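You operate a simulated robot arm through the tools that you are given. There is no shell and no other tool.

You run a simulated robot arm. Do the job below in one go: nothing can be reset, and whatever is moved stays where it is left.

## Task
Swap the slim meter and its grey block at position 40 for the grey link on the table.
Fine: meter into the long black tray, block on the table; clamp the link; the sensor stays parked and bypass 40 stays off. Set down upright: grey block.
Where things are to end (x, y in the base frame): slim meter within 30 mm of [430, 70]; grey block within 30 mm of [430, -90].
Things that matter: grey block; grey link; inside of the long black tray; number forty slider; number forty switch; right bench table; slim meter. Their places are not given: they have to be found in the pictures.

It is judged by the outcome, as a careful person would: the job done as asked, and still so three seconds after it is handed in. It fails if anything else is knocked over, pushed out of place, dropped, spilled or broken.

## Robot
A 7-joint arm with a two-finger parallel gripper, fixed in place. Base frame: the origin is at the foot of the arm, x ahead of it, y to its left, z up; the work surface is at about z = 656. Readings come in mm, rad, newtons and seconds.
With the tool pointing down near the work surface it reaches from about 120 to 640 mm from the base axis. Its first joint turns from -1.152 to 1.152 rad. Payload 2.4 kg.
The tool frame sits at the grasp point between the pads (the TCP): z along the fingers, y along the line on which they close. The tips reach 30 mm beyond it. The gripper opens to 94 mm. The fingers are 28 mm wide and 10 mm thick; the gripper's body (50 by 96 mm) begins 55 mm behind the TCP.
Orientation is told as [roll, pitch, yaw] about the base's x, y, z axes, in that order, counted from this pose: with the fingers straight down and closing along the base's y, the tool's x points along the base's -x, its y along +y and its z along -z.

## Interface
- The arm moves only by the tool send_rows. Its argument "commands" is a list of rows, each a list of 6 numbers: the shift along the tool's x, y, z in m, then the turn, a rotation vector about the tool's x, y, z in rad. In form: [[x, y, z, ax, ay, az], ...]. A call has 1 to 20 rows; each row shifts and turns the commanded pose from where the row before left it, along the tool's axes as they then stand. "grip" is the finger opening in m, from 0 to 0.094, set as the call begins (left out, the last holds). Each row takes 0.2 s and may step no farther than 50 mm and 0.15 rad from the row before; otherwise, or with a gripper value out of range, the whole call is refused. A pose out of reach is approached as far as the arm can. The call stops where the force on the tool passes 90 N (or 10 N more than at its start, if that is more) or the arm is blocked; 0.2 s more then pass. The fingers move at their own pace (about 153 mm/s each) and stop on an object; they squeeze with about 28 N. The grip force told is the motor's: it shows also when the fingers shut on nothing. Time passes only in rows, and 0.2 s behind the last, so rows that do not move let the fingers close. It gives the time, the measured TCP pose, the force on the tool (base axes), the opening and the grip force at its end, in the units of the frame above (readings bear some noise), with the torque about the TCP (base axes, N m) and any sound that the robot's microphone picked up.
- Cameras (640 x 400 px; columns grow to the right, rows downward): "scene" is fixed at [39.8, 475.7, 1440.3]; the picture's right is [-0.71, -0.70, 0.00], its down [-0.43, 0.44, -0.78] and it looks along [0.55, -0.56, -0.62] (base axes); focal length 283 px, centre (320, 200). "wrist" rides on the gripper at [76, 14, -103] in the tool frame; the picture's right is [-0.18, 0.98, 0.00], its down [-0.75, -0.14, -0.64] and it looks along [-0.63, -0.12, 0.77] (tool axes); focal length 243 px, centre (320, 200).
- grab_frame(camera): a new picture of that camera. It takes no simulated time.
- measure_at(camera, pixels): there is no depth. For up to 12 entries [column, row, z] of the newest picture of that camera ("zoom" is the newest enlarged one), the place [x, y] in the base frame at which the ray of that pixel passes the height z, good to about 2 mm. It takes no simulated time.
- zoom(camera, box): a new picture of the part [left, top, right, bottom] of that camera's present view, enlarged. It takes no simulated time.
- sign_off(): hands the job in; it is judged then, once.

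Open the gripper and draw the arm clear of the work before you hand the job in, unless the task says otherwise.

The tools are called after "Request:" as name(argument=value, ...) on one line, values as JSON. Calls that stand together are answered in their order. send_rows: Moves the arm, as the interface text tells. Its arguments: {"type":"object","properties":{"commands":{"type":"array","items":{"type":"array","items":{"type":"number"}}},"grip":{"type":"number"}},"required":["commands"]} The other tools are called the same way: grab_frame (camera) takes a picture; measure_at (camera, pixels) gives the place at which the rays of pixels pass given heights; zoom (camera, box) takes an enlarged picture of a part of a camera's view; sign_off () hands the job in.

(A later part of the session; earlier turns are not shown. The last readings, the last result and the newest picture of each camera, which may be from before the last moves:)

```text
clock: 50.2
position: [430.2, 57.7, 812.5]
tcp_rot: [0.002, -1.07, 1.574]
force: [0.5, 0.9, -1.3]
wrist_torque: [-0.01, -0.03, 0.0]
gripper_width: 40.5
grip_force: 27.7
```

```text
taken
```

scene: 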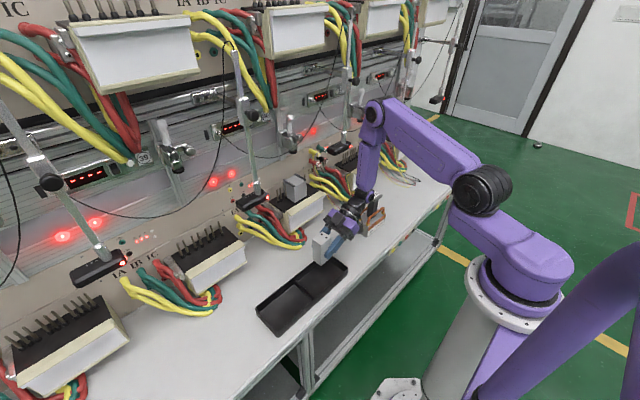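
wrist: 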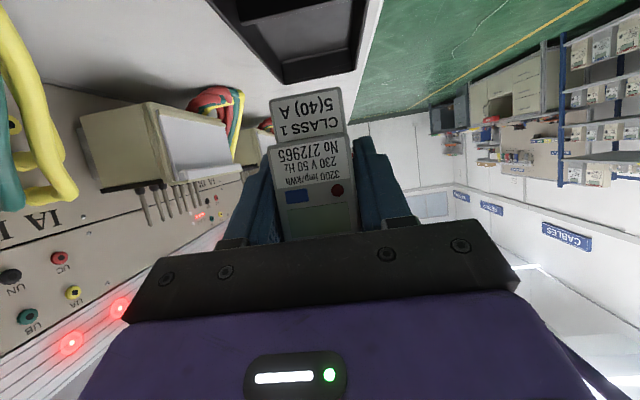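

The pose is straight (0.002,-1.07,1.574) at z=812. I check the clearance between the wrist and the link's T-handle before going lower.

Request:
zoom(camera="scene", box=[300, 170, 420, 270])

```text
4.00 times, centred on (360, 220) of scene
```

zoom: 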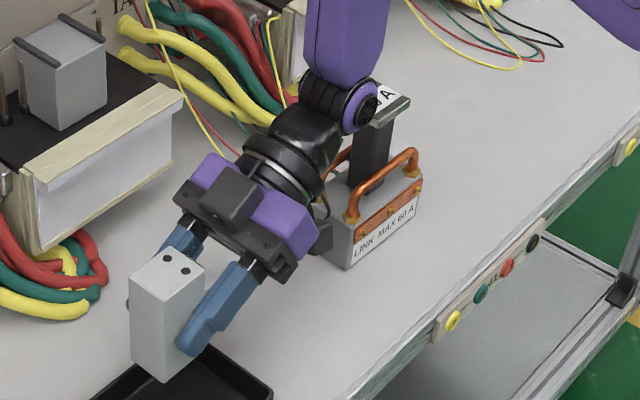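

The wrist would pass close to the link's T-top if I go straight down, so I rotate the whole hand about the vertical by -30°, which moves the wrist away from the link (toward x≈320).

Request:
send_rows(commands=[[0, 0, 0, 0.1148, 0, 0.0629], [0, 0, 0, 0.1148, 0, 0.0629], [0, 0, 0, 0.1148, 0, 0.0629], [0, 0, 0, 0.1148, 0, 0.0629], [0, 0, 0, 0, 0, 0]])

Request:
zoom(camera="scene", box=[300, 170, 420, 300])

```text
clock: 51.4
position: [429.7, 54.9, 812.3]
tcp_rot: [0.003, -1.069, 1.049]
force: [0.6, -0.3, -0.9]
wrist_torque: [-0.02, 0.0, 0.0]
gripper_width: 40.3
grip_force: 28.1
```

```text
3.08 times, centred on (360, 235) of scene
```

zoom: 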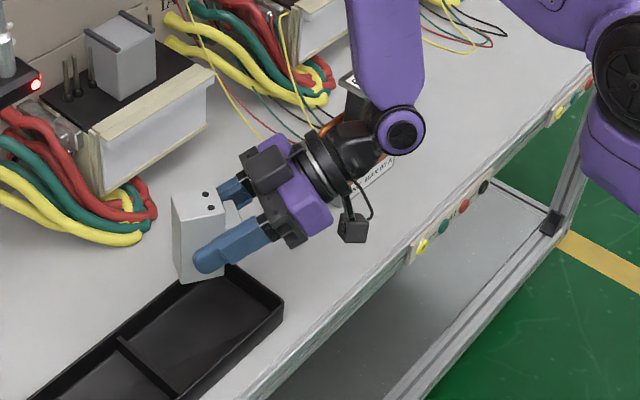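

The wrist is now clear of the link. I shift slightly to put the meter's centre over (430,70) and descend to z≈716.

Request:
send_rows(commands=[[0.0005, 0.0069, -0.001, 0, 0, 0], [0.0281, 0, 0.0154, 0, 0, 0], [0.0281, 0, 0.0154, 0, 0, 0], [0.0281, 0, 0.0154, 0, 0, 0], [0, 0, 0, 0, 0, 0]])

Request:
zoom(camera="scene", box=[280, 190, 400, 310])

Request:
grab_frame(camera="wrist")

```text
clock: 52.6
position: [423.0, 57.5, 717.0]
tcp_rot: [0.001, -1.069, 1.048]
force: [-0.7, 0.3, -1.4]
wrist_torque: [-0.03, 0.0, 0.0]
gripper_width: 40.3
grip_force: 27.7
```

```text
3.33 times, centred on (340, 250) of scene
```

zoom: 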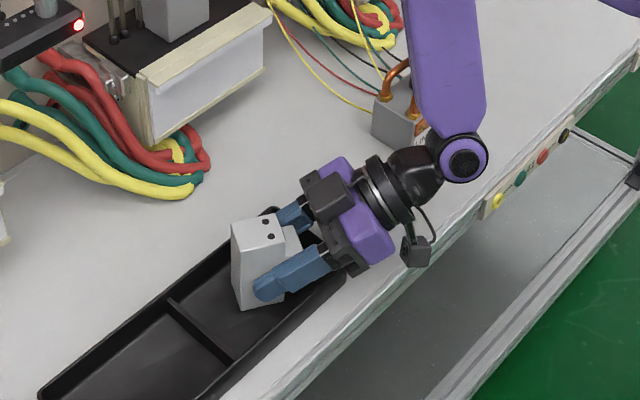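

```text
taken
```

wrist: 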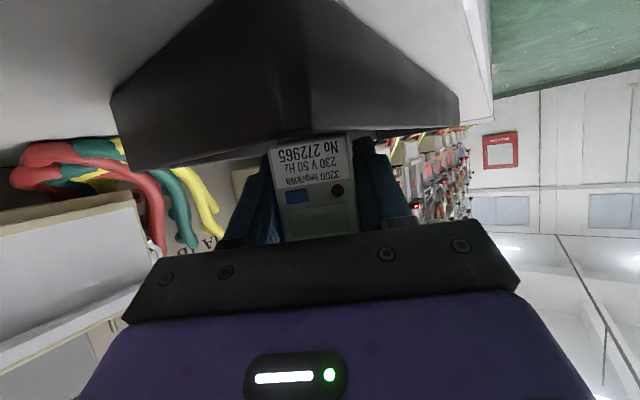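

The meter is inside the tray, about 9 mm above its floor. I descend slowly in 3 mm steps, watching the force.

Request:
send_rows(commands=[[0.00263, 0, 0.00144, 0, 0, 0], [0.00263, 0, 0.00144, 0, 0, 0], [0, 0, 0, 0, 0, 0]])

Request:
send_rows(commands=[[0.00175, 0, 0.00096, 0, 0, 0], [0, 0, 0, 0, 0, 0]])

```text
clock: 53.4
position: [424.0, 58.8, 710.9]
tcp_rot: [0.004, -1.069, 1.047]
force: [-1.5, -0.9, 4.5]
wrist_torque: [-0.1, 0.01, 0.0]
gripper_width: 40.5
grip_force: 27.6
```

```text
clock: 54.0
position: [424.3, 59.3, 710.0]
tcp_rot: [0.001, -1.073, 1.053]
force: [-4.3, -0.7, 26.3]
wrist_torque: [0.01, 0.09, 0.0]
gripper_width: 40.5
grip_force: 28.1
```

Contact is made at z≈710 (26 N). I relieve the press by 1.5 mm, then open the fingers gently.

Request:
send_rows(commands=[[-0.0014, 0, -0.0008, 0, 0, 0], [0, 0, 0, 0, 0, 0]])

Request:
send_rows(commands=[[0, 0, 0, 0, 0, 0], [0, 0, 0, 0, 0, 0]], grip=0.054)

Request:
zoom(camera="scene", box=[280, 190, 400, 310])

Request:
grab_frame(camera="wrist")

```text
clock: 54.6
position: [423.2, 58.5, 708.8]
tcp_rot: [0.002, -1.067, 1.049]
force: [2.7, 0.9, 5.4]
wrist_torque: [0.28, -0.29, -0.05]
gripper_width: 40.2
grip_force: 27.8
```

```text
clock: 55.2
position: [422.0, 58.8, 709.9]
tcp_rot: [0.006, -1.068, 1.048]
force: [0.3, 0.9, 0.1]
wrist_torque: [0.03, -0.01, 0.03]
gripper_width: 53.9
grip_force: 0.0
```

```text
3.33 times, centred on (340, 250) of scene
```

zoom: 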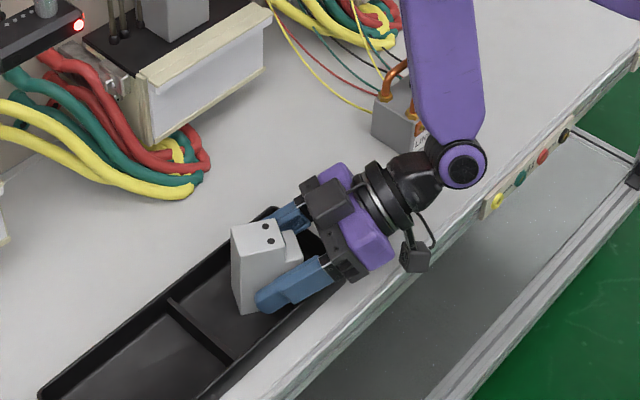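

```text
taken
```

wrist: 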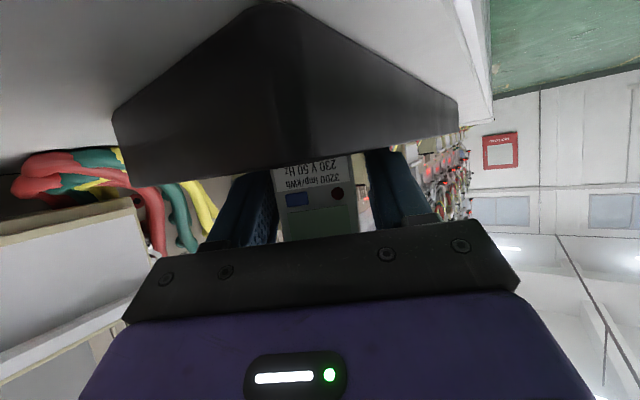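

The meter stands upright in the tray and is released. I withdraw slowly along the tool axis, then more.

Request:
send_rows(commands=[[0, 0, -0.015, 0, 0, 0], [0, 0, -0.03, 0, 0, 0], [0, 0, -0.04, 0, 0, 0]])

Request:
grab_frame(camera="scene")

Request:
grab_frame(camera="wrist")

```text
clock: 56.0
position: [384.4, -6.3, 752.2]
tcp_rot: [0.005, -1.069, 1.049]
force: [0.2, -0.3, -0.1]
wrist_torque: [0.0, 0.0, 0.01]
gripper_width: 53.9
grip_force: 0.1
```

```text
taken
```

scene: 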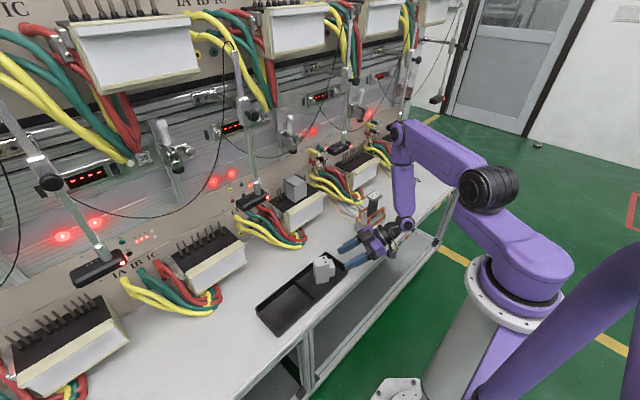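

```text
taken
```

wrist: 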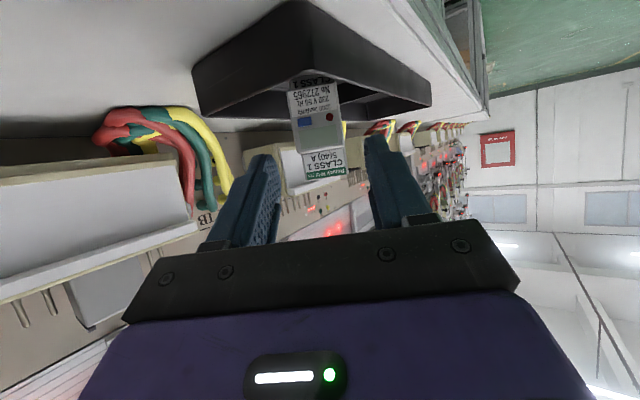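

The meter stands upright in the tray at about (430,70). Next the block: I rise to z≈900 and ease the pitch to -0.9 before swinging round to face the bench.

Request:
send_rows(commands=[[-0.0329, 0, -0.018, 0, 0, 0], [-0.0329, 0, -0.018, 0, 0, 0], [-0.0329, 0, -0.018, 0, 0, 0], [-0.0329, 0, -0.018, 0, 0, 0], [0, 0, 0, 0, 0.085, 0], [0, 0, 0, 0, 0.085, 0]])

Request:
send_rows(commands=[[-0.005, -0.0251, 0.0063, 0.1026, 0, 0.0815], [-0.007, -0.0238, 0.0088, 0.1026, 0, 0.0815], [-0.0089, -0.0221, 0.0112, 0.1026, 0, 0.0815], [-0.0106, -0.0201, 0.0134, 0.1026, 0, 0.0815]], grip=0.08)

Request:
grab_frame(camera="scene")

```text
clock: 57.4
position: [386.3, -4.4, 900.6]
tcp_rot: [0.005, -0.897, 1.048]
force: [-0.3, 0.1, -0.1]
wrist_torque: [0.04, 0.01, 0.02]
gripper_width: 53.8
grip_force: 0.1
```

```text
clock: 58.4
position: [489.5, -27.7, 900.6]
tcp_rot: [0.003, -0.898, 0.52]
force: [0.2, -0.4, 0.5]
wrist_torque: [0.0, 0.01, -0.03]
gripper_width: 79.9
grip_force: 0.1
```

```text
taken
```

scene: 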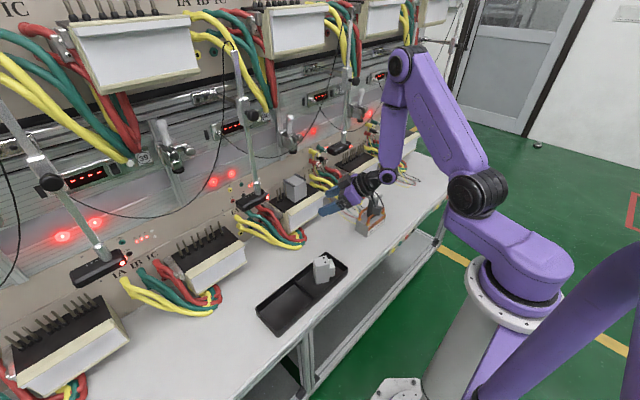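

No limits so far. I finish the swing to face the bench squarely.

Request:
send_rows(commands=[[-0.0122, -0.0177, 0.0153, 0.1026, 0, 0.0815], [-0.0135, -0.015, 0.017, 0.1026, 0, 0.0815], [-0.0146, -0.012, 0.0184, 0.1026, 0, 0.0815], [-0.0155, -0.0088, 0.0195, 0.1026, 0, 0.0815], [0, 0, 0, 0, 0, 0]])

Request:
grab_frame(camera="wrist")

Request:
grab_frame(camera="scene")

```text
clock: 59.6
position: [593.7, -49.5, 899.2]
tcp_rot: [0.002, -0.898, 0.0]
force: [0.4, -0.2, 0.3]
wrist_torque: [0.0, 0.01, -0.01]
gripper_width: 80.1
grip_force: 0.0
```

```text
taken
```

wrist: 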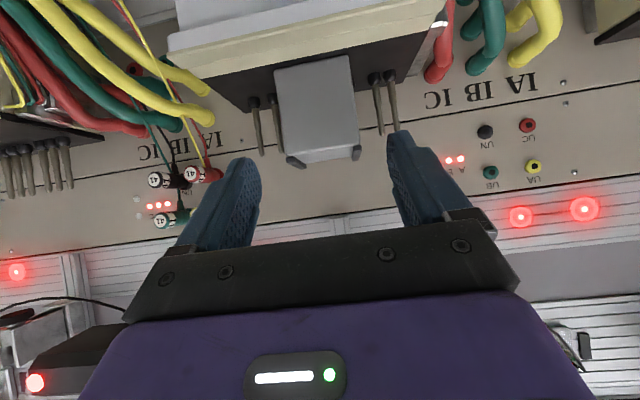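

```text
taken
```

scene: 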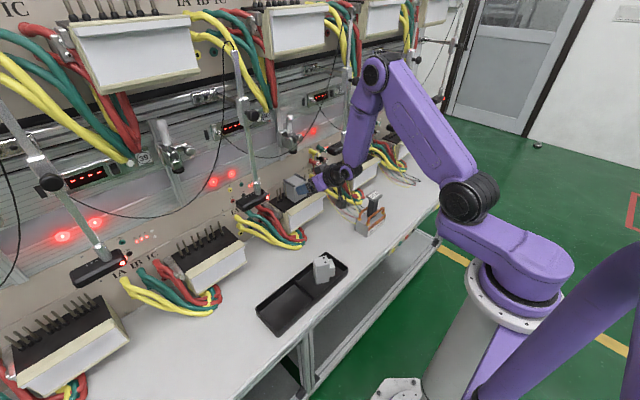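

Cleanly facing the bench now at (594,-50,899), pitch -0.9. I zoom on the block and pins to measure the grasp.

Request:
zoom(camera="wrist", box=[230, 40, 410, 180])

Request:
zoom(camera="scene", box=[260, 160, 340, 230])

```text
2.86 times, centred on (320, 110) of wrist
```

zoom: 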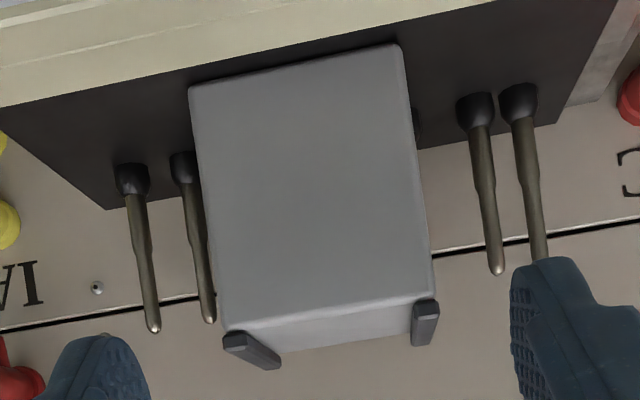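

```text
5.71 times, centred on (300, 195) of scene
```

zoom: 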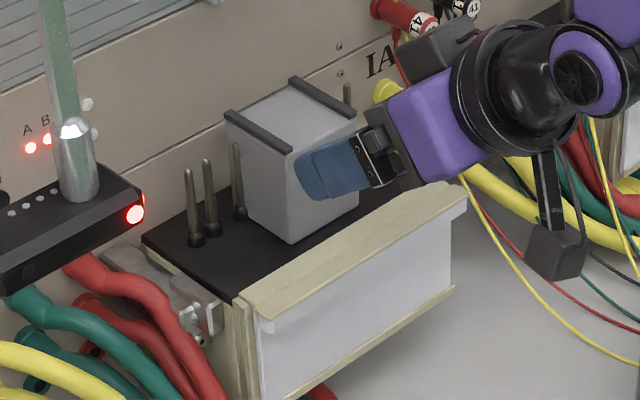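

I re-take the wrist zoom and measure block corners and pin bases/tips in it.

Request:
zoom(camera="wrist", box=[230, 40, 410, 180])

Request:
measure_at(camera="zoom", pixels=[[190, 88, 800], [398, 46, 800], [226, 332, 870], [435, 297, 870], [222, 340, 870], [440, 300, 870], [130, 178, 800], [182, 168, 800], [477, 112, 800], [520, 102, 800], [152, 330, 850], [497, 272, 850]])

```text
2.86 times, centred on (320, 110) of wrist
```

zoom: 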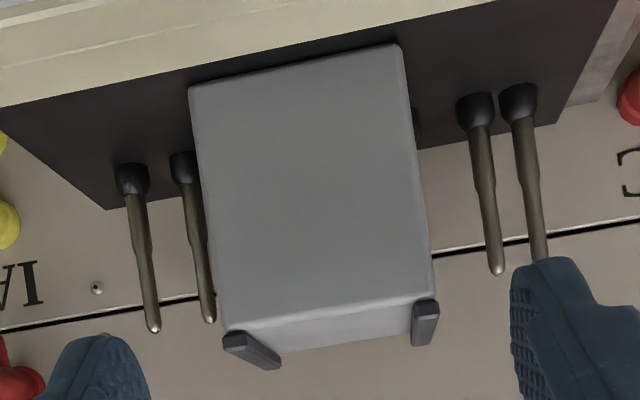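

```text
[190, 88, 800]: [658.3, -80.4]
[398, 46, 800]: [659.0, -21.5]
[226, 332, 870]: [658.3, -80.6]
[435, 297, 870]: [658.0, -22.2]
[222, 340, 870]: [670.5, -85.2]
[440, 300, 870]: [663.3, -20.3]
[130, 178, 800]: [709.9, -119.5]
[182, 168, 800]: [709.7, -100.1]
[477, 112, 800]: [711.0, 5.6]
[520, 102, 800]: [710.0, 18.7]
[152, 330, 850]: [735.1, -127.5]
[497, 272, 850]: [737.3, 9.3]
```

Block: front x=658, y -80.5 to -22 (centre -51.3), z 800–870; pins at x=710 reach z≈855. I advance with fingers at 72 mm to TCP (665,-51.3,860), keeping the tips short of the pins.

Request:
send_rows(commands=[[-0.0045, -0.0006, 0.0266, 0, 0, 0], [-0.0045, -0.0006, 0.0266, 0, 0, 0], [-0.0045, -0.0006, 0.0266, 0, 0, 0], [0, 0, 0, 0, 0, 0]], grip=0.074)

Request:
grab_frame(camera="wrist")

Request:
zoom(camera="scene", box=[260, 120, 350, 220])

```text
clock: 60.6
position: [664.2, -50.6, 862.2]
tcp_rot: [0.002, -0.898, 0.002]
force: [0.0, -0.7, 0.0]
wrist_torque: [-0.03, -0.03, 0.02]
gripper_width: 74.1
grip_force: 0.0
```

```text
taken
```

wrist: 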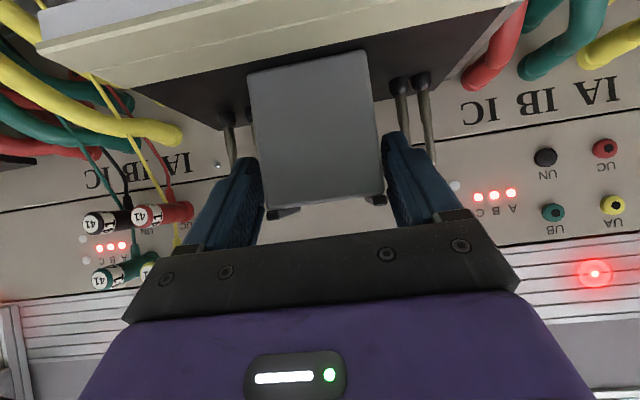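

```text
4.00 times, centred on (305, 170) of scene
```

zoom: 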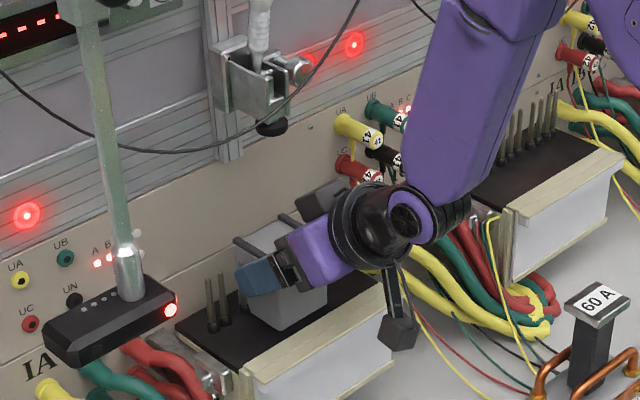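

The fingers straddle the block with small gaps. I close on it.

Request:
send_rows(commands=[[0, 0, 0, 0, 0, 0], [0, 0, 0, 0, 0, 0]], grip=0.04)

Request:
send_rows(commands=[[-0.0078, 0, -0.0062, 0, 0, 0], [-0.0078, 0, -0.0062, 0, 0, 0], [0, 0, 0, 0, 0, 0]])

Request:
grab_frame(camera="wrist")

Request:
zoom(camera="scene", box=[260, 120, 350, 220])

```text
clock: 61.2
position: [664.3, -52.5, 863.6]
tcp_rot: [0.0, -0.9, 0.002]
force: [-0.1, 0.6, 0.5]
wrist_torque: [-0.03, -0.07, 0.03]
gripper_width: 64.1
grip_force: 28.0
```

```text
clock: 62.0
position: [664.0, -52.7, 881.5]
tcp_rot: [-0.001, -0.896, 0.002]
force: [-0.3, -0.6, -1.6]
wrist_torque: [0.0, 0.05, 0.05]
gripper_width: 64.5
grip_force: 27.6
```

```text
taken
```

wrist: 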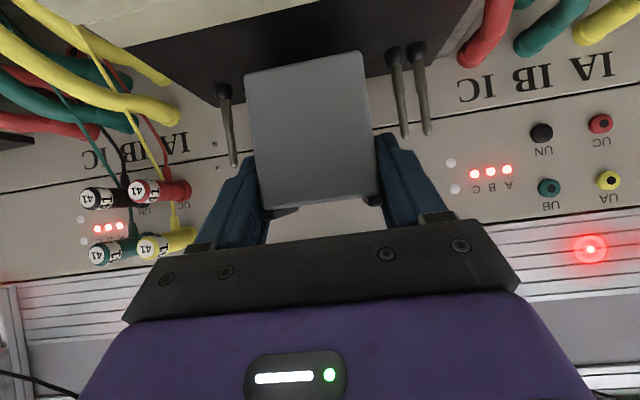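

```text
4.00 times, centred on (305, 170) of scene
```

zoom: 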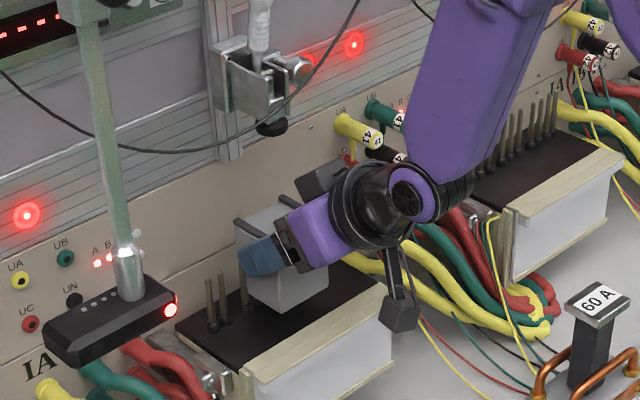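

The block lifts freely (-1.6 N). I raise it another 48 mm to clear the pins.

Request:
send_rows(commands=[[-0.0125, 0, -0.01, 0, 0, 0], [-0.0125, 0, -0.01, 0, 0, 0], [-0.0125, 0, -0.01, 0, 0, 0], [0, 0, 0, 0, 0, 0]])

Request:
zoom(camera="scene", box=[260, 120, 350, 220])

Request:
grab_frame(camera="wrist")

```text
clock: 63.0
position: [663.5, -53.9, 927.6]
tcp_rot: [0.0, -0.896, 0.002]
force: [0.6, 0.6, -0.9]
wrist_torque: [-0.02, 0.04, 0.01]
gripper_width: 64.4
grip_force: 27.7
```

```text
4.00 times, centred on (305, 170) of scene
```

zoom: 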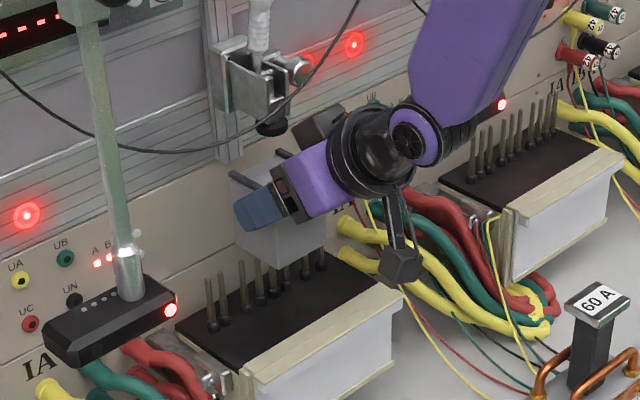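

```text
taken
```

wrist: 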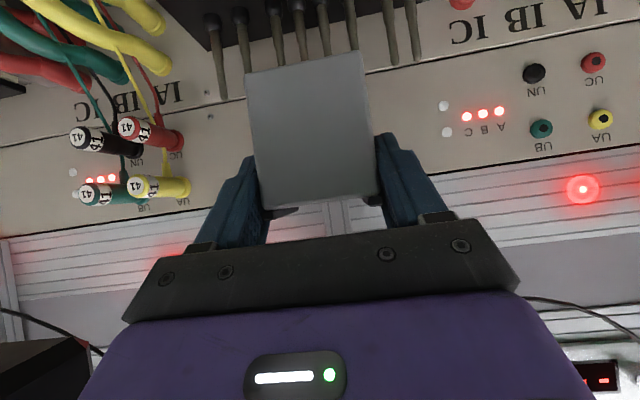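

All pins are clear. I draw the block straight back from under the clamp to x≈590.

Request:
send_rows(commands=[[0.023, 0.001, -0.029, 0, 0, 0], [0.023, 0.001, -0.029, 0, 0, 0], [0, 0, 0, 0, 0, 0]])

Request:
send_rows(commands=[[0.0219, -0.0088, -0.02, -0.1025, 0, -0.0814], [0.0224, -0.0049, -0.0207, -0.1025, 0, -0.0814], [0.0227, -0.0009, -0.021, -0.1025, 0, -0.0814]])

Request:
grab_frame(camera="scene")

```text
clock: 63.8
position: [590.1, -50.9, 930.8]
tcp_rot: [-0.001, -0.898, 0.001]
force: [0.6, 0.8, -1.6]
wrist_torque: [0.02, 0.03, 0.01]
gripper_width: 64.2
grip_force: 27.8
```

```text
clock: 64.6
position: [499.3, -77.8, 916.5]
tcp_rot: [0.003, -0.898, 0.397]
force: [-0.5, -0.2, -1.8]
wrist_torque: [0.0, -0.03, 0.0]
gripper_width: 64.1
grip_force: 28.0
```

```text
taken
```

scene: 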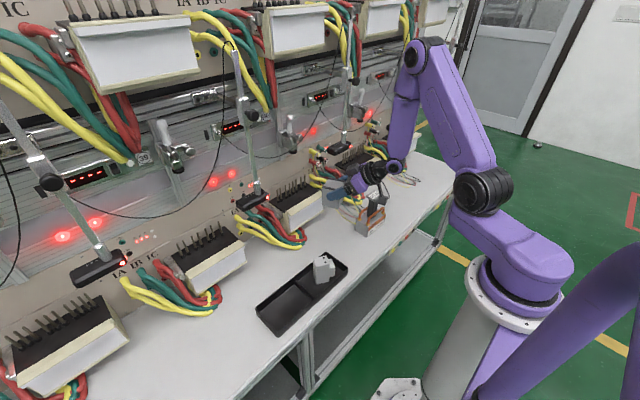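

No limits met. I finish the swing to heading 45° at about (415,-105,900).

Request:
send_rows(commands=[[0.0226, 0.0031, -0.0209, -0.1025, 0, -0.0814], [0.0222, 0.007, -0.0204, -0.1025, 0, -0.0814], [0.0214, 0.0108, -0.0194, -0.1025, 0, -0.0814], [0, 0, 0, 0, 0, 0]])

Request:
grab_frame(camera="scene")

Request:
zoom(camera="scene", box=[300, 140, 430, 270])

```text
clock: 65.6
position: [414.3, -101.7, 902.3]
tcp_rot: [0.002, -0.899, 0.787]
force: [0.2, 0.2, -1.5]
wrist_torque: [-0.03, 0.01, -0.02]
gripper_width: 64.3
grip_force: 27.7
```

```text
taken
```

scene: 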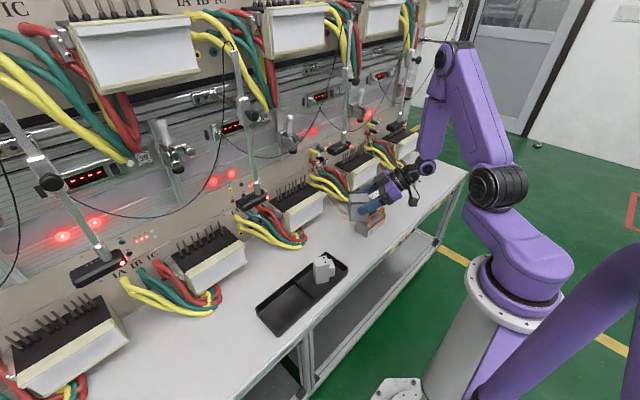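

```text
3.08 times, centred on (365, 205) of scene
```

zoom: 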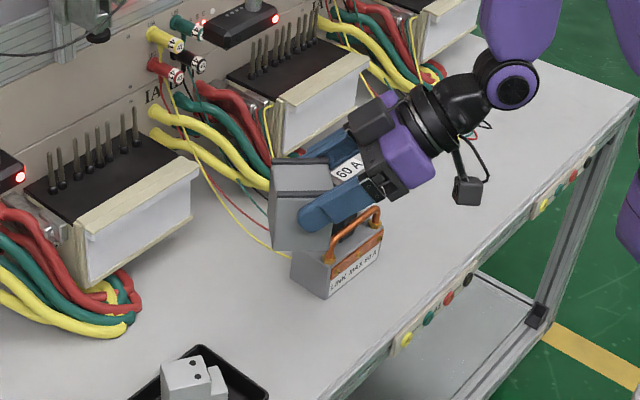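

The block hovers over the target area. I correct the position slightly and descend 170 mm.

Request:
send_rows(commands=[[0.0013, -0.0028, -0.0017, 0, 0, 0], [0.0333, 0, 0.0264, 0, 0, 0], [0.0333, 0, 0.0264, 0, 0, 0], [0.0333, 0, 0.0264, 0, 0, 0], [0.0333, 0, 0.0264, 0, 0, 0], [0, 0, 0, 0, 0, 0]])

Request:
zoom(camera="scene", box=[300, 170, 430, 300])

Request:
grab_frame(camera="wrist")

```text
clock: 67.0
position: [414.4, -105.2, 732.7]
tcp_rot: [0.001, -0.898, 0.788]
force: [0.7, 0.4, -1.5]
wrist_torque: [0.0, 0.02, 0.01]
gripper_width: 64.1
grip_force: 28.0
```

```text
3.08 times, centred on (365, 235) of scene
```

zoom: 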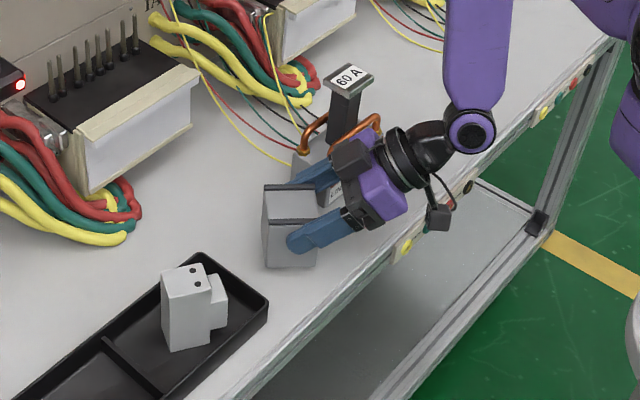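

```text
taken
```

wrist: 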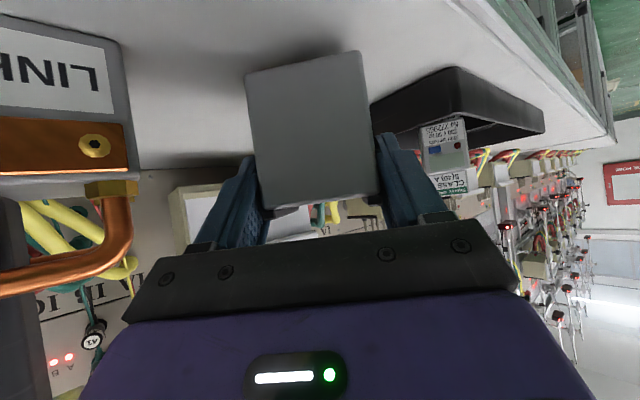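

The block is about 13 mm above the table, clear of link and tray. I lower it in small steps until contact.

Request:
send_rows(commands=[[0.0039, 0, 0.0031, 0, 0, 0], [0.0031, 0, 0.0025, 0, 0, 0], [0, 0, 0, 0, 0, 0]])

Request:
send_rows(commands=[[0.0016, 0, 0.0012, 0, 0, 0], [0, 0, 0, 0, 0, 0]])

Request:
send_rows(commands=[[0.0016, 0, 0.0012, 0, 0, 0], [0, 0, 0, 0, 0, 0]])

```text
clock: 67.8
position: [414.3, -105.5, 722.9]
tcp_rot: [0.001, -0.899, 0.785]
force: [-0.4, 0.2, -2.1]
wrist_torque: [-0.05, 0.02, -0.01]
gripper_width: 64.3
grip_force: 28.1
```

```text
clock: 68.4
position: [414.1, -105.2, 721.5]
tcp_rot: [0.0, -0.903, 0.787]
force: [-5.2, 0.0, 25.4]
wrist_torque: [-0.03, 0.02, 0.08]
gripper_width: 64.1
grip_force: 27.8
```

```text
clock: 69.0
position: [413.8, -105.7, 719.7]
tcp_rot: [-0.001, -0.902, 0.787]
force: [-1.5, 3.8, 26.1]
wrist_torque: [0.01, 0.0, 0.1]
gripper_width: 64.2
grip_force: 28.2
```

Contact at z≈720 (26 N). I relieve by 2 mm, then open the fingers and back out along the tool axis.

Request:
send_rows(commands=[[-0.0016, 0, -0.0012, 0, 0, 0], [0, 0, 0, 0, 0, 0]])

Request:
send_rows(commands=[[0, 0, 0, 0, 0, 0], [0, 0, 0, 0, 0, 0]], grip=0.078)

Request:
send_rows(commands=[[0, 0, -0.015, 0, 0, 0], [0, 0, -0.03, 0, 0, 0], [0, 0, -0.04, 0, 0, 0], [0, 0, 0, 0, 0, 0]])

Request:
grab_frame(camera="scene")

Request:
grab_frame(camera="wrist")

```text
clock: 69.6
position: [414.3, -105.2, 719.7]
tcp_rot: [0.003, -0.897, 0.785]
force: [2.1, 1.3, 5.3]
wrist_torque: [0.1, -0.46, 0.05]
gripper_width: 64.2
grip_force: 28.1
```

```text
clock: 70.2
position: [413.4, -106.2, 720.7]
tcp_rot: [0.004, -0.898, 0.784]
force: [1.4, 0.3, -0.1]
wrist_torque: [0.04, -0.01, 0.03]
gripper_width: 78.0
grip_force: 0.0
```

```text
clock: 71.2
position: [366.6, -153.4, 773.4]
tcp_rot: [0.003, -0.898, 0.785]
force: [0.3, 0.5, 0.1]
wrist_torque: [0.05, 0.01, -0.04]
gripper_width: 78.0
grip_force: 0.0
```

```text
taken
```

scene: 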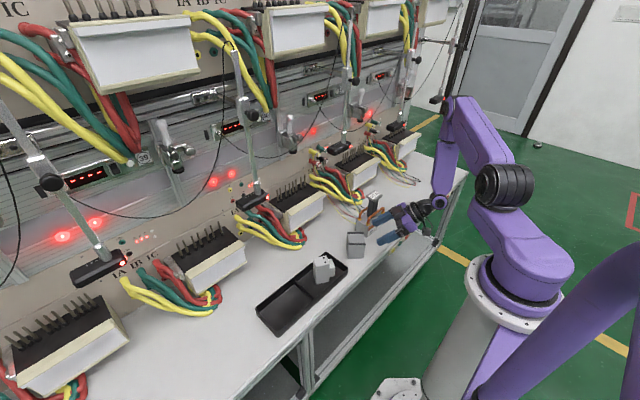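

```text
taken
```

wrist: 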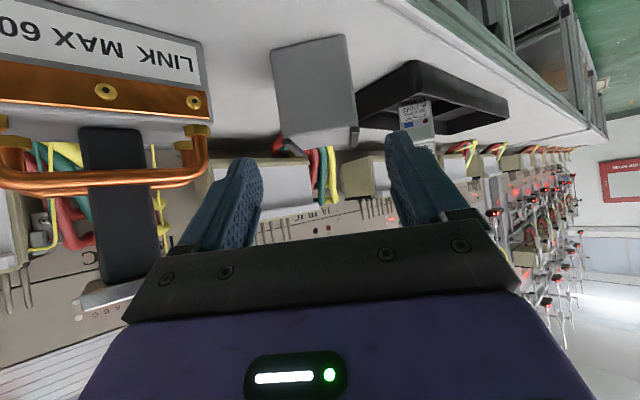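

The block stands upright at about (430,-90). Now the link: I move back/up and face it for measuring; first a zoom of the current views.

Request:
zoom(camera="scene", box=[330, 175, 420, 265])

Request:
zoom(camera="wrist", box=[0, 0, 240, 320])

```text
4.44 times, centred on (375, 220) of scene
```

zoom: 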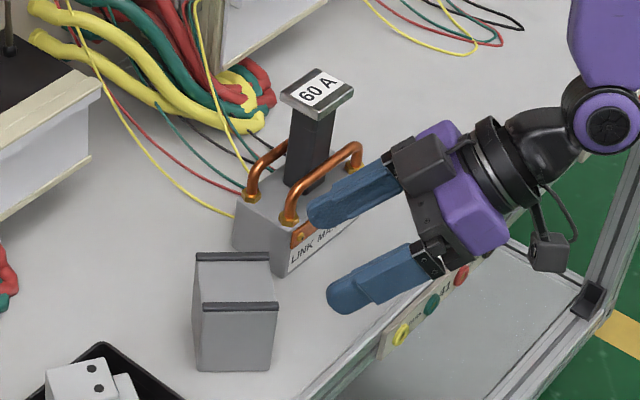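

```text
1.25 times, centred on (120, 160) of wrist
```

zoom: 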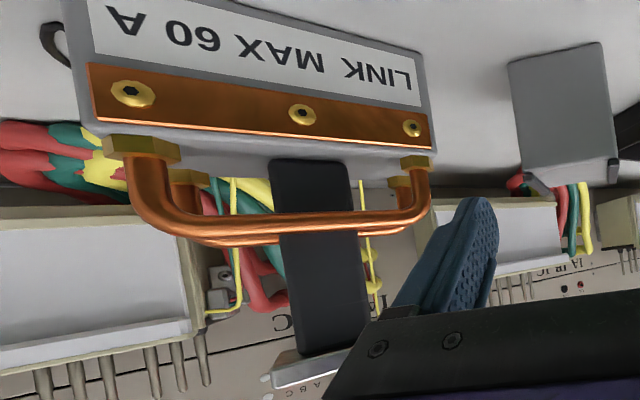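

Link: two copper loops, T-stem between them. Lifting it over the pins (tips z≈855) would bring its top above the clamp foot, so the clamp slider must go up first. I rise over the block and swing back to face the bench.

Request:
send_rows(commands=[[-0.0355, 0, -0.0063, 0, 0, 0], [-0.0355, 0, -0.0063, 0, 0, 0], [-0.0355, 0, -0.0063, 0, 0, 0], [-0.0355, 0, -0.0063, 0, 0, 0]], grip=0.05)

Request:
send_rows(commands=[[-0.0206, -0.0144, 0.018, 0.1025, 0, 0.0814], [-0.0216, -0.0108, 0.0192, 0.1025, 0, 0.0814], [-0.0224, -0.007, 0.0202, 0.1025, 0, 0.0814], [-0.0228, -0.0031, 0.0207, 0.1025, 0, 0.0814], [-0.0229, 0.0009, 0.0208, 0.1025, 0, 0.0814], [-0.0226, 0.0049, 0.0205, 0.1025, 0, 0.0814]])

Request:
grab_frame(camera="scene")

```text
clock: 72.2
position: [416.7, -105.5, 900.2]
tcp_rot: [0.005, -0.9, 0.782]
force: [-0.2, -0.8, -1.2]
wrist_torque: [-0.01, 0.0, -0.02]
gripper_width: 50.4
grip_force: 0.1
```

```text
clock: 73.6
position: [590.4, -53.1, 930.1]
tcp_rot: [0.003, -0.896, -0.002]
force: [0.4, 0.1, -0.3]
wrist_torque: [-0.01, -0.03, 0.02]
gripper_width: 50.1
grip_force: 0.1
```

```text
taken
```

scene: 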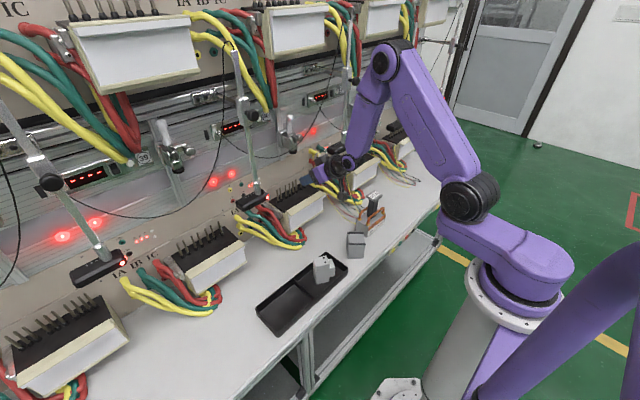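

I rise 80 mm and take a picture to measure the open foot and bracket heights.

Request:
send_rows(commands=[[-0.0313, 0.001, -0.0249, 0, 0, 0], [-0.0313, 0.001, -0.0249, 0, 0, 0], [0, 0, 0, 0, 0, 0]])

Request:
zoom(camera="wrist", box=[250, 80, 410, 230])

Request:
grab_frame(camera="wrist")

```text
clock: 74.4
position: [592.2, -50.3, 1011.3]
tcp_rot: [0.001, -0.897, 0.003]
force: [0.5, -0.4, 0.0]
wrist_torque: [0.02, -0.03, 0.04]
gripper_width: 49.9
grip_force: 0.0
```

```text
2.67 times, centred on (330, 155) of wrist
```

zoom: 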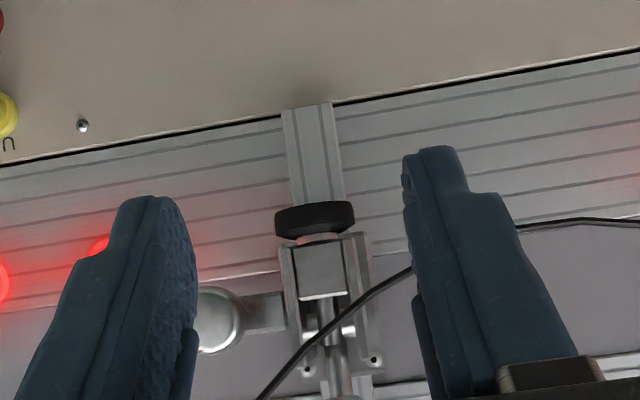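

```text
taken
```

wrist: 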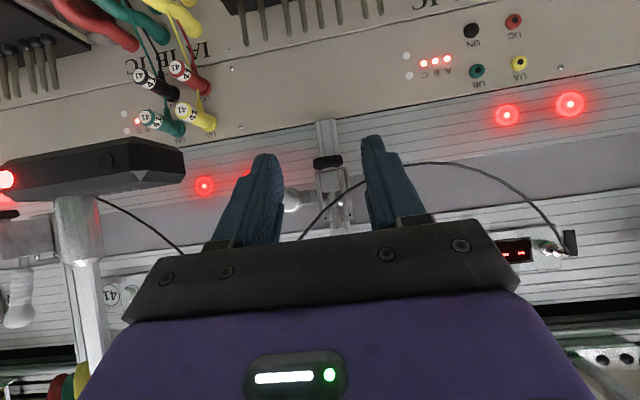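

The open foot's underside is at z≈984, too low for lifting the link over the pins. I go to the upright handle's ball (about (686,-50.5,1100)) to raise the carriage by it.

Request:
send_rows(commands=[[-0.0397, 0, -0.0138, 0, 0, 0], [-0.0397, 0, -0.0138, 0, 0, 0], [-0.0397, 0, -0.0138, 0, 0, 0], [0, 0, 0, 0, -0.0815, 0], [0, 0, 0, 0, -0.0815, 0], [0, 0, 0, 0, 0, 0]])

Request:
zoom(camera="wrist", box=[240, 80, 400, 230])

```text
clock: 75.8
position: [632.7, -50.0, 1128.4]
tcp_rot: [0.003, -1.063, 0.001]
force: [0.4, 0.1, -0.8]
wrist_torque: [-0.04, -0.03, 0.02]
gripper_width: 49.9
grip_force: 0.1
```

```text
2.67 times, centred on (320, 155) of wrist
```

zoom: 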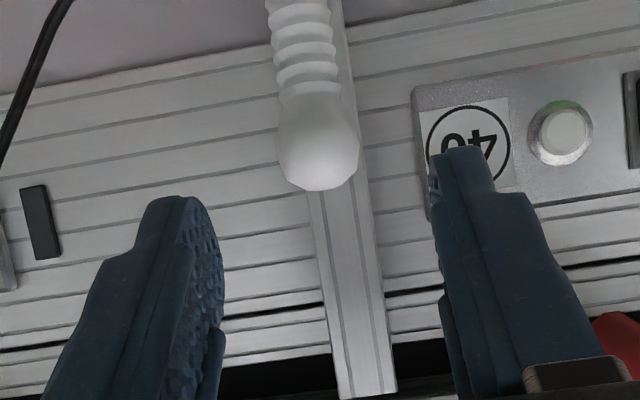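

The ball is centred between the fingers. I advance 60 mm and close on it.

Request:
send_rows(commands=[[-0.0009, 0, 0.03, 0, 0, 0], [-0.0009, 0, 0.03, 0, 0, 0], [0, 0, 0, 0, 0, 0]])

Request:
send_rows(commands=[[0, 0, 0, 0, 0, 0], [0, 0, 0, 0, 0, 0]], grip=0.005)

Request:
grab_frame(camera="wrist")

```text
clock: 76.6
position: [686.2, -50.4, 1100.2]
tcp_rot: [0.003, -1.062, 0.002]
force: [0.4, -0.2, -0.8]
wrist_torque: [0.03, 0.03, -0.03]
gripper_width: 50.0
grip_force: 0.0
```

```text
clock: 77.2
position: [686.4, -49.0, 1101.5]
tcp_rot: [-0.001, -1.06, 0.001]
force: [3.1, 1.2, -1.2]
wrist_torque: [0.03, -0.13, 0.02]
gripper_width: 21.0
grip_force: 44.9
```

```text
taken
```

wrist: 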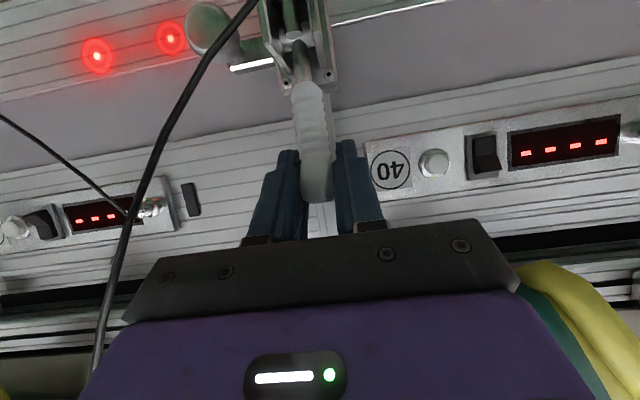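

Gripped on the ball (21 mm). I pull straight up in small steps and watch whether the carriage follows.

Request:
send_rows(commands=[[-0.0035, 0, -0.002, 0, 0, 0], [-0.0035, 0, -0.002, 0, 0, 0], [0, 0, 0, 0, 0, 0]])

Request:
send_rows(commands=[[-0.0035, 0, -0.002, 0, 0, 0], [0, 0, 0, 0, 0, 0]])

Request:
zoom(camera="scene", box=[260, 105, 360, 185])

```text
clock: 78.0
position: [685.9, -50.1, 1107.8]
tcp_rot: [0.0, -1.056, 0.003]
force: [-0.9, 0.5, -8.0]
wrist_torque: [-0.04, 0.24, 0.01]
gripper_width: 20.9
grip_force: 44.8
```

```text
clock: 78.6
position: [686.0, -50.2, 1110.9]
tcp_rot: [0.0, -1.057, 0.001]
force: [-10.0, 0.3, -9.2]
wrist_torque: [-0.01, 0.75, 0.03]
gripper_width: 21.0
grip_force: 44.9
```

```text
5.00 times, centred on (310, 145) of scene
```

zoom: 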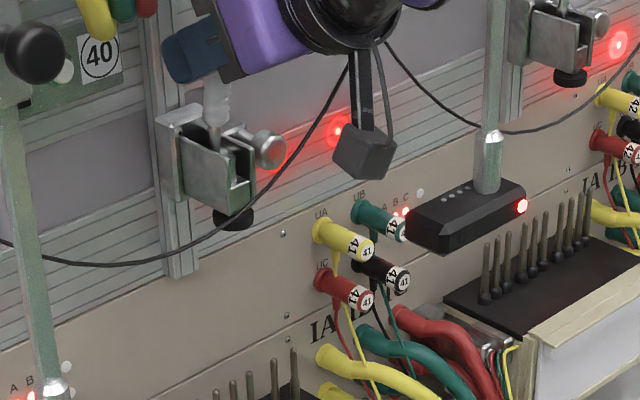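

The carriage follows with only about 9 N. I raise it another 42 mm.

Request:
send_rows(commands=[[-0.0122, 0, -0.0068, 0, 0, 0], [-0.0122, 0, -0.0068, 0, 0, 0], [-0.0122, 0, -0.0068, 0, 0, 0], [0, 0, 0, 0, 0, 0]])

Request:
zoom(camera="scene", box=[260, 85, 360, 165])

Request:
grab_frame(camera="wrist")

```text
clock: 79.6
position: [686.9, -49.4, 1155.4]
tcp_rot: [0.0, -1.057, -0.001]
force: [-17.5, -1.1, -6.3]
wrist_torque: [0.01, 0.81, 0.01]
gripper_width: 21.2
grip_force: 45.1
```

```text
5.00 times, centred on (310, 125) of scene
```

zoom: 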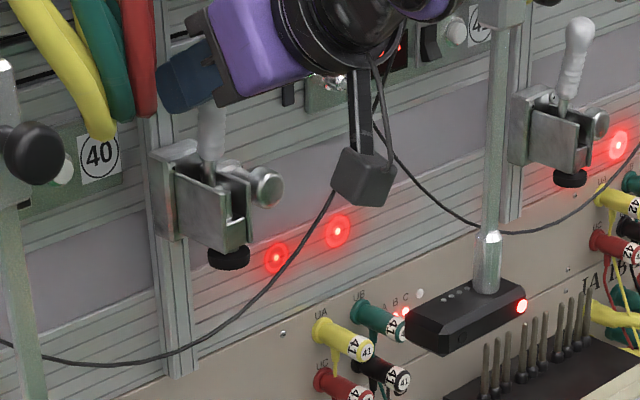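

```text
taken
```

wrist: 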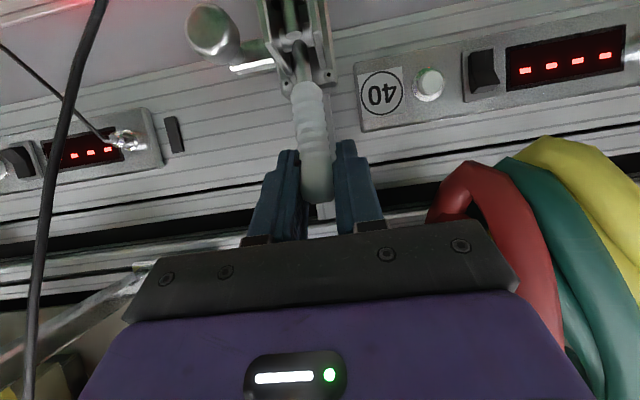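

The carriage is about 55 mm higher. I open the fingers, draw back and check that it stays.

Request:
send_rows(commands=[[0, 0, 0, 0, 0, 0], [0, 0, 0, 0, 0, 0]], grip=0.05)

Request:
send_rows(commands=[[0, 0, -0.02, 0, 0, 0], [0, 0, -0.04, 0, 0, 0], [0.017, 0, -0.02, 0, 0, 0]])

Request:
zoom(camera="scene", box=[260, 85, 360, 165])

Request:
grab_frame(camera="wrist")

```text
clock: 80.2
position: [687.5, -49.2, 1155.8]
tcp_rot: [0.0, -1.061, 0.001]
force: [-1.1, 0.6, 0.4]
wrist_torque: [0.01, 0.02, -0.01]
gripper_width: 50.3
grip_force: 0.1
```

```text
clock: 81.0
position: [607.5, -51.5, 1180.9]
tcp_rot: [-0.001, -1.062, 0.0]
force: [0.5, -0.1, -0.2]
wrist_torque: [0.02, -0.01, -0.04]
gripper_width: 50.1
grip_force: 0.0
```

```text
5.00 times, centred on (310, 125) of scene
```

zoom: 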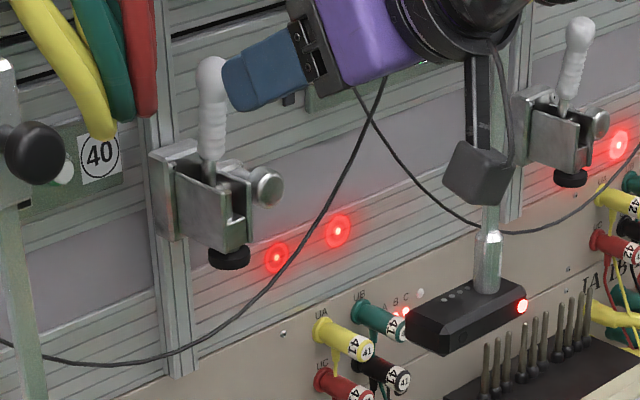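

```text
taken
```

wrist: 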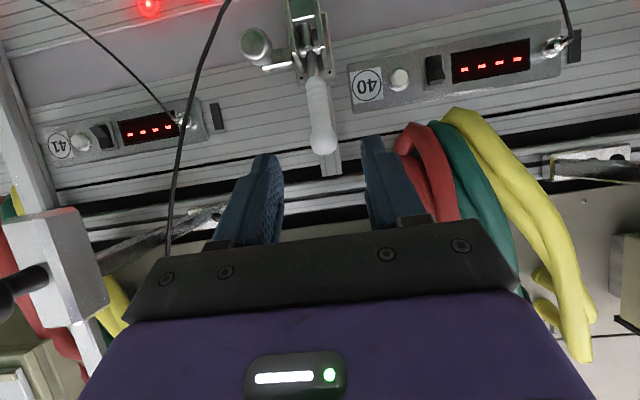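

The carriage stays up with foot at about z=1039. For safe room around the gripper I raise it another 35 mm the same way: back onto the ball at (687,-49.5,1155).

Request:
send_rows(commands=[[-0.0166, 0.0015, 0.0168, 0, 0, 0], [0, 0, 0.0325, 0, 0, 0], [0, 0, 0.0325, 0, 0, 0], [0, 0, 0, 0, 0, 0]])

Request:
send_rows(commands=[[0, 0, 0, 0, 0, 0], [0, 0, 0, 0, 0, 0]], grip=0.005)

Request:
send_rows(commands=[[-0.0102, 0, -0.0057, 0, 0, 0], [-0.0102, 0, -0.0057, 0, 0, 0], [-0.0102, 0, -0.0057, 0, 0, 0], [0, 0, 0, 0, 0, 0]])

Request:
zoom(camera="scene", box=[260, 85, 360, 165])

```text
clock: 82.0
position: [687.0, -48.5, 1154.7]
tcp_rot: [0.001, -1.059, 0.002]
force: [0.2, -0.3, 0.3]
wrist_torque: [-0.01, -0.01, 0.0]
gripper_width: 49.8
grip_force: 0.1
```

```text
clock: 82.6
position: [686.3, -50.5, 1154.0]
tcp_rot: [0.002, -1.06, -0.002]
force: [0.3, -7.1, -3.1]
wrist_torque: [-0.05, -0.09, 0.01]
gripper_width: 21.4
grip_force: 45.3
```

```text
clock: 83.6
position: [687.4, -50.1, 1190.6]
tcp_rot: [0.002, -1.059, -0.001]
force: [-10.5, -11.0, -5.4]
wrist_torque: [-0.06, 0.94, 0.04]
gripper_width: 21.3
grip_force: 45.3
```

```text
5.00 times, centred on (310, 125) of scene
```

zoom: 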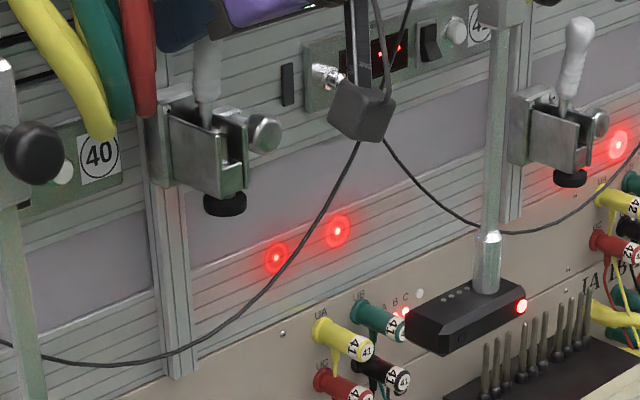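

Foot now near z≈1074. I open, and retract horizontally.

Request:
send_rows(commands=[[0, 0, 0, 0, 0, 0], [0, 0, 0, 0, 0, 0]], grip=0.05)

Request:
send_rows(commands=[[0.0098, 0, -0.0175, 0, 0, 0], [0.0195, 0, -0.0349, 0, 0, 0], [0.0195, 0, -0.0349, 0, 0, 0]])

Request:
zoom(camera="scene", box=[260, 85, 360, 165])

```text
clock: 84.2
position: [687.7, -46.2, 1191.4]
tcp_rot: [0.001, -1.063, 0.004]
force: [0.2, -3.0, 0.6]
wrist_torque: [0.08, 0.02, 0.02]
gripper_width: 48.2
grip_force: 0.1
```

```text
clock: 85.0
position: [587.7, -49.4, 1188.6]
tcp_rot: [0.0, -1.061, 0.004]
force: [0.4, -0.1, -0.1]
wrist_torque: [0.0, -0.01, 0.02]
gripper_width: 50.0
grip_force: 0.0
```

```text
5.00 times, centred on (310, 125) of scene
```

zoom: 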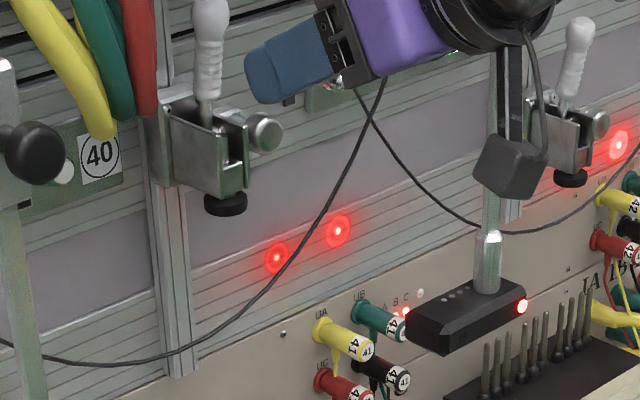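

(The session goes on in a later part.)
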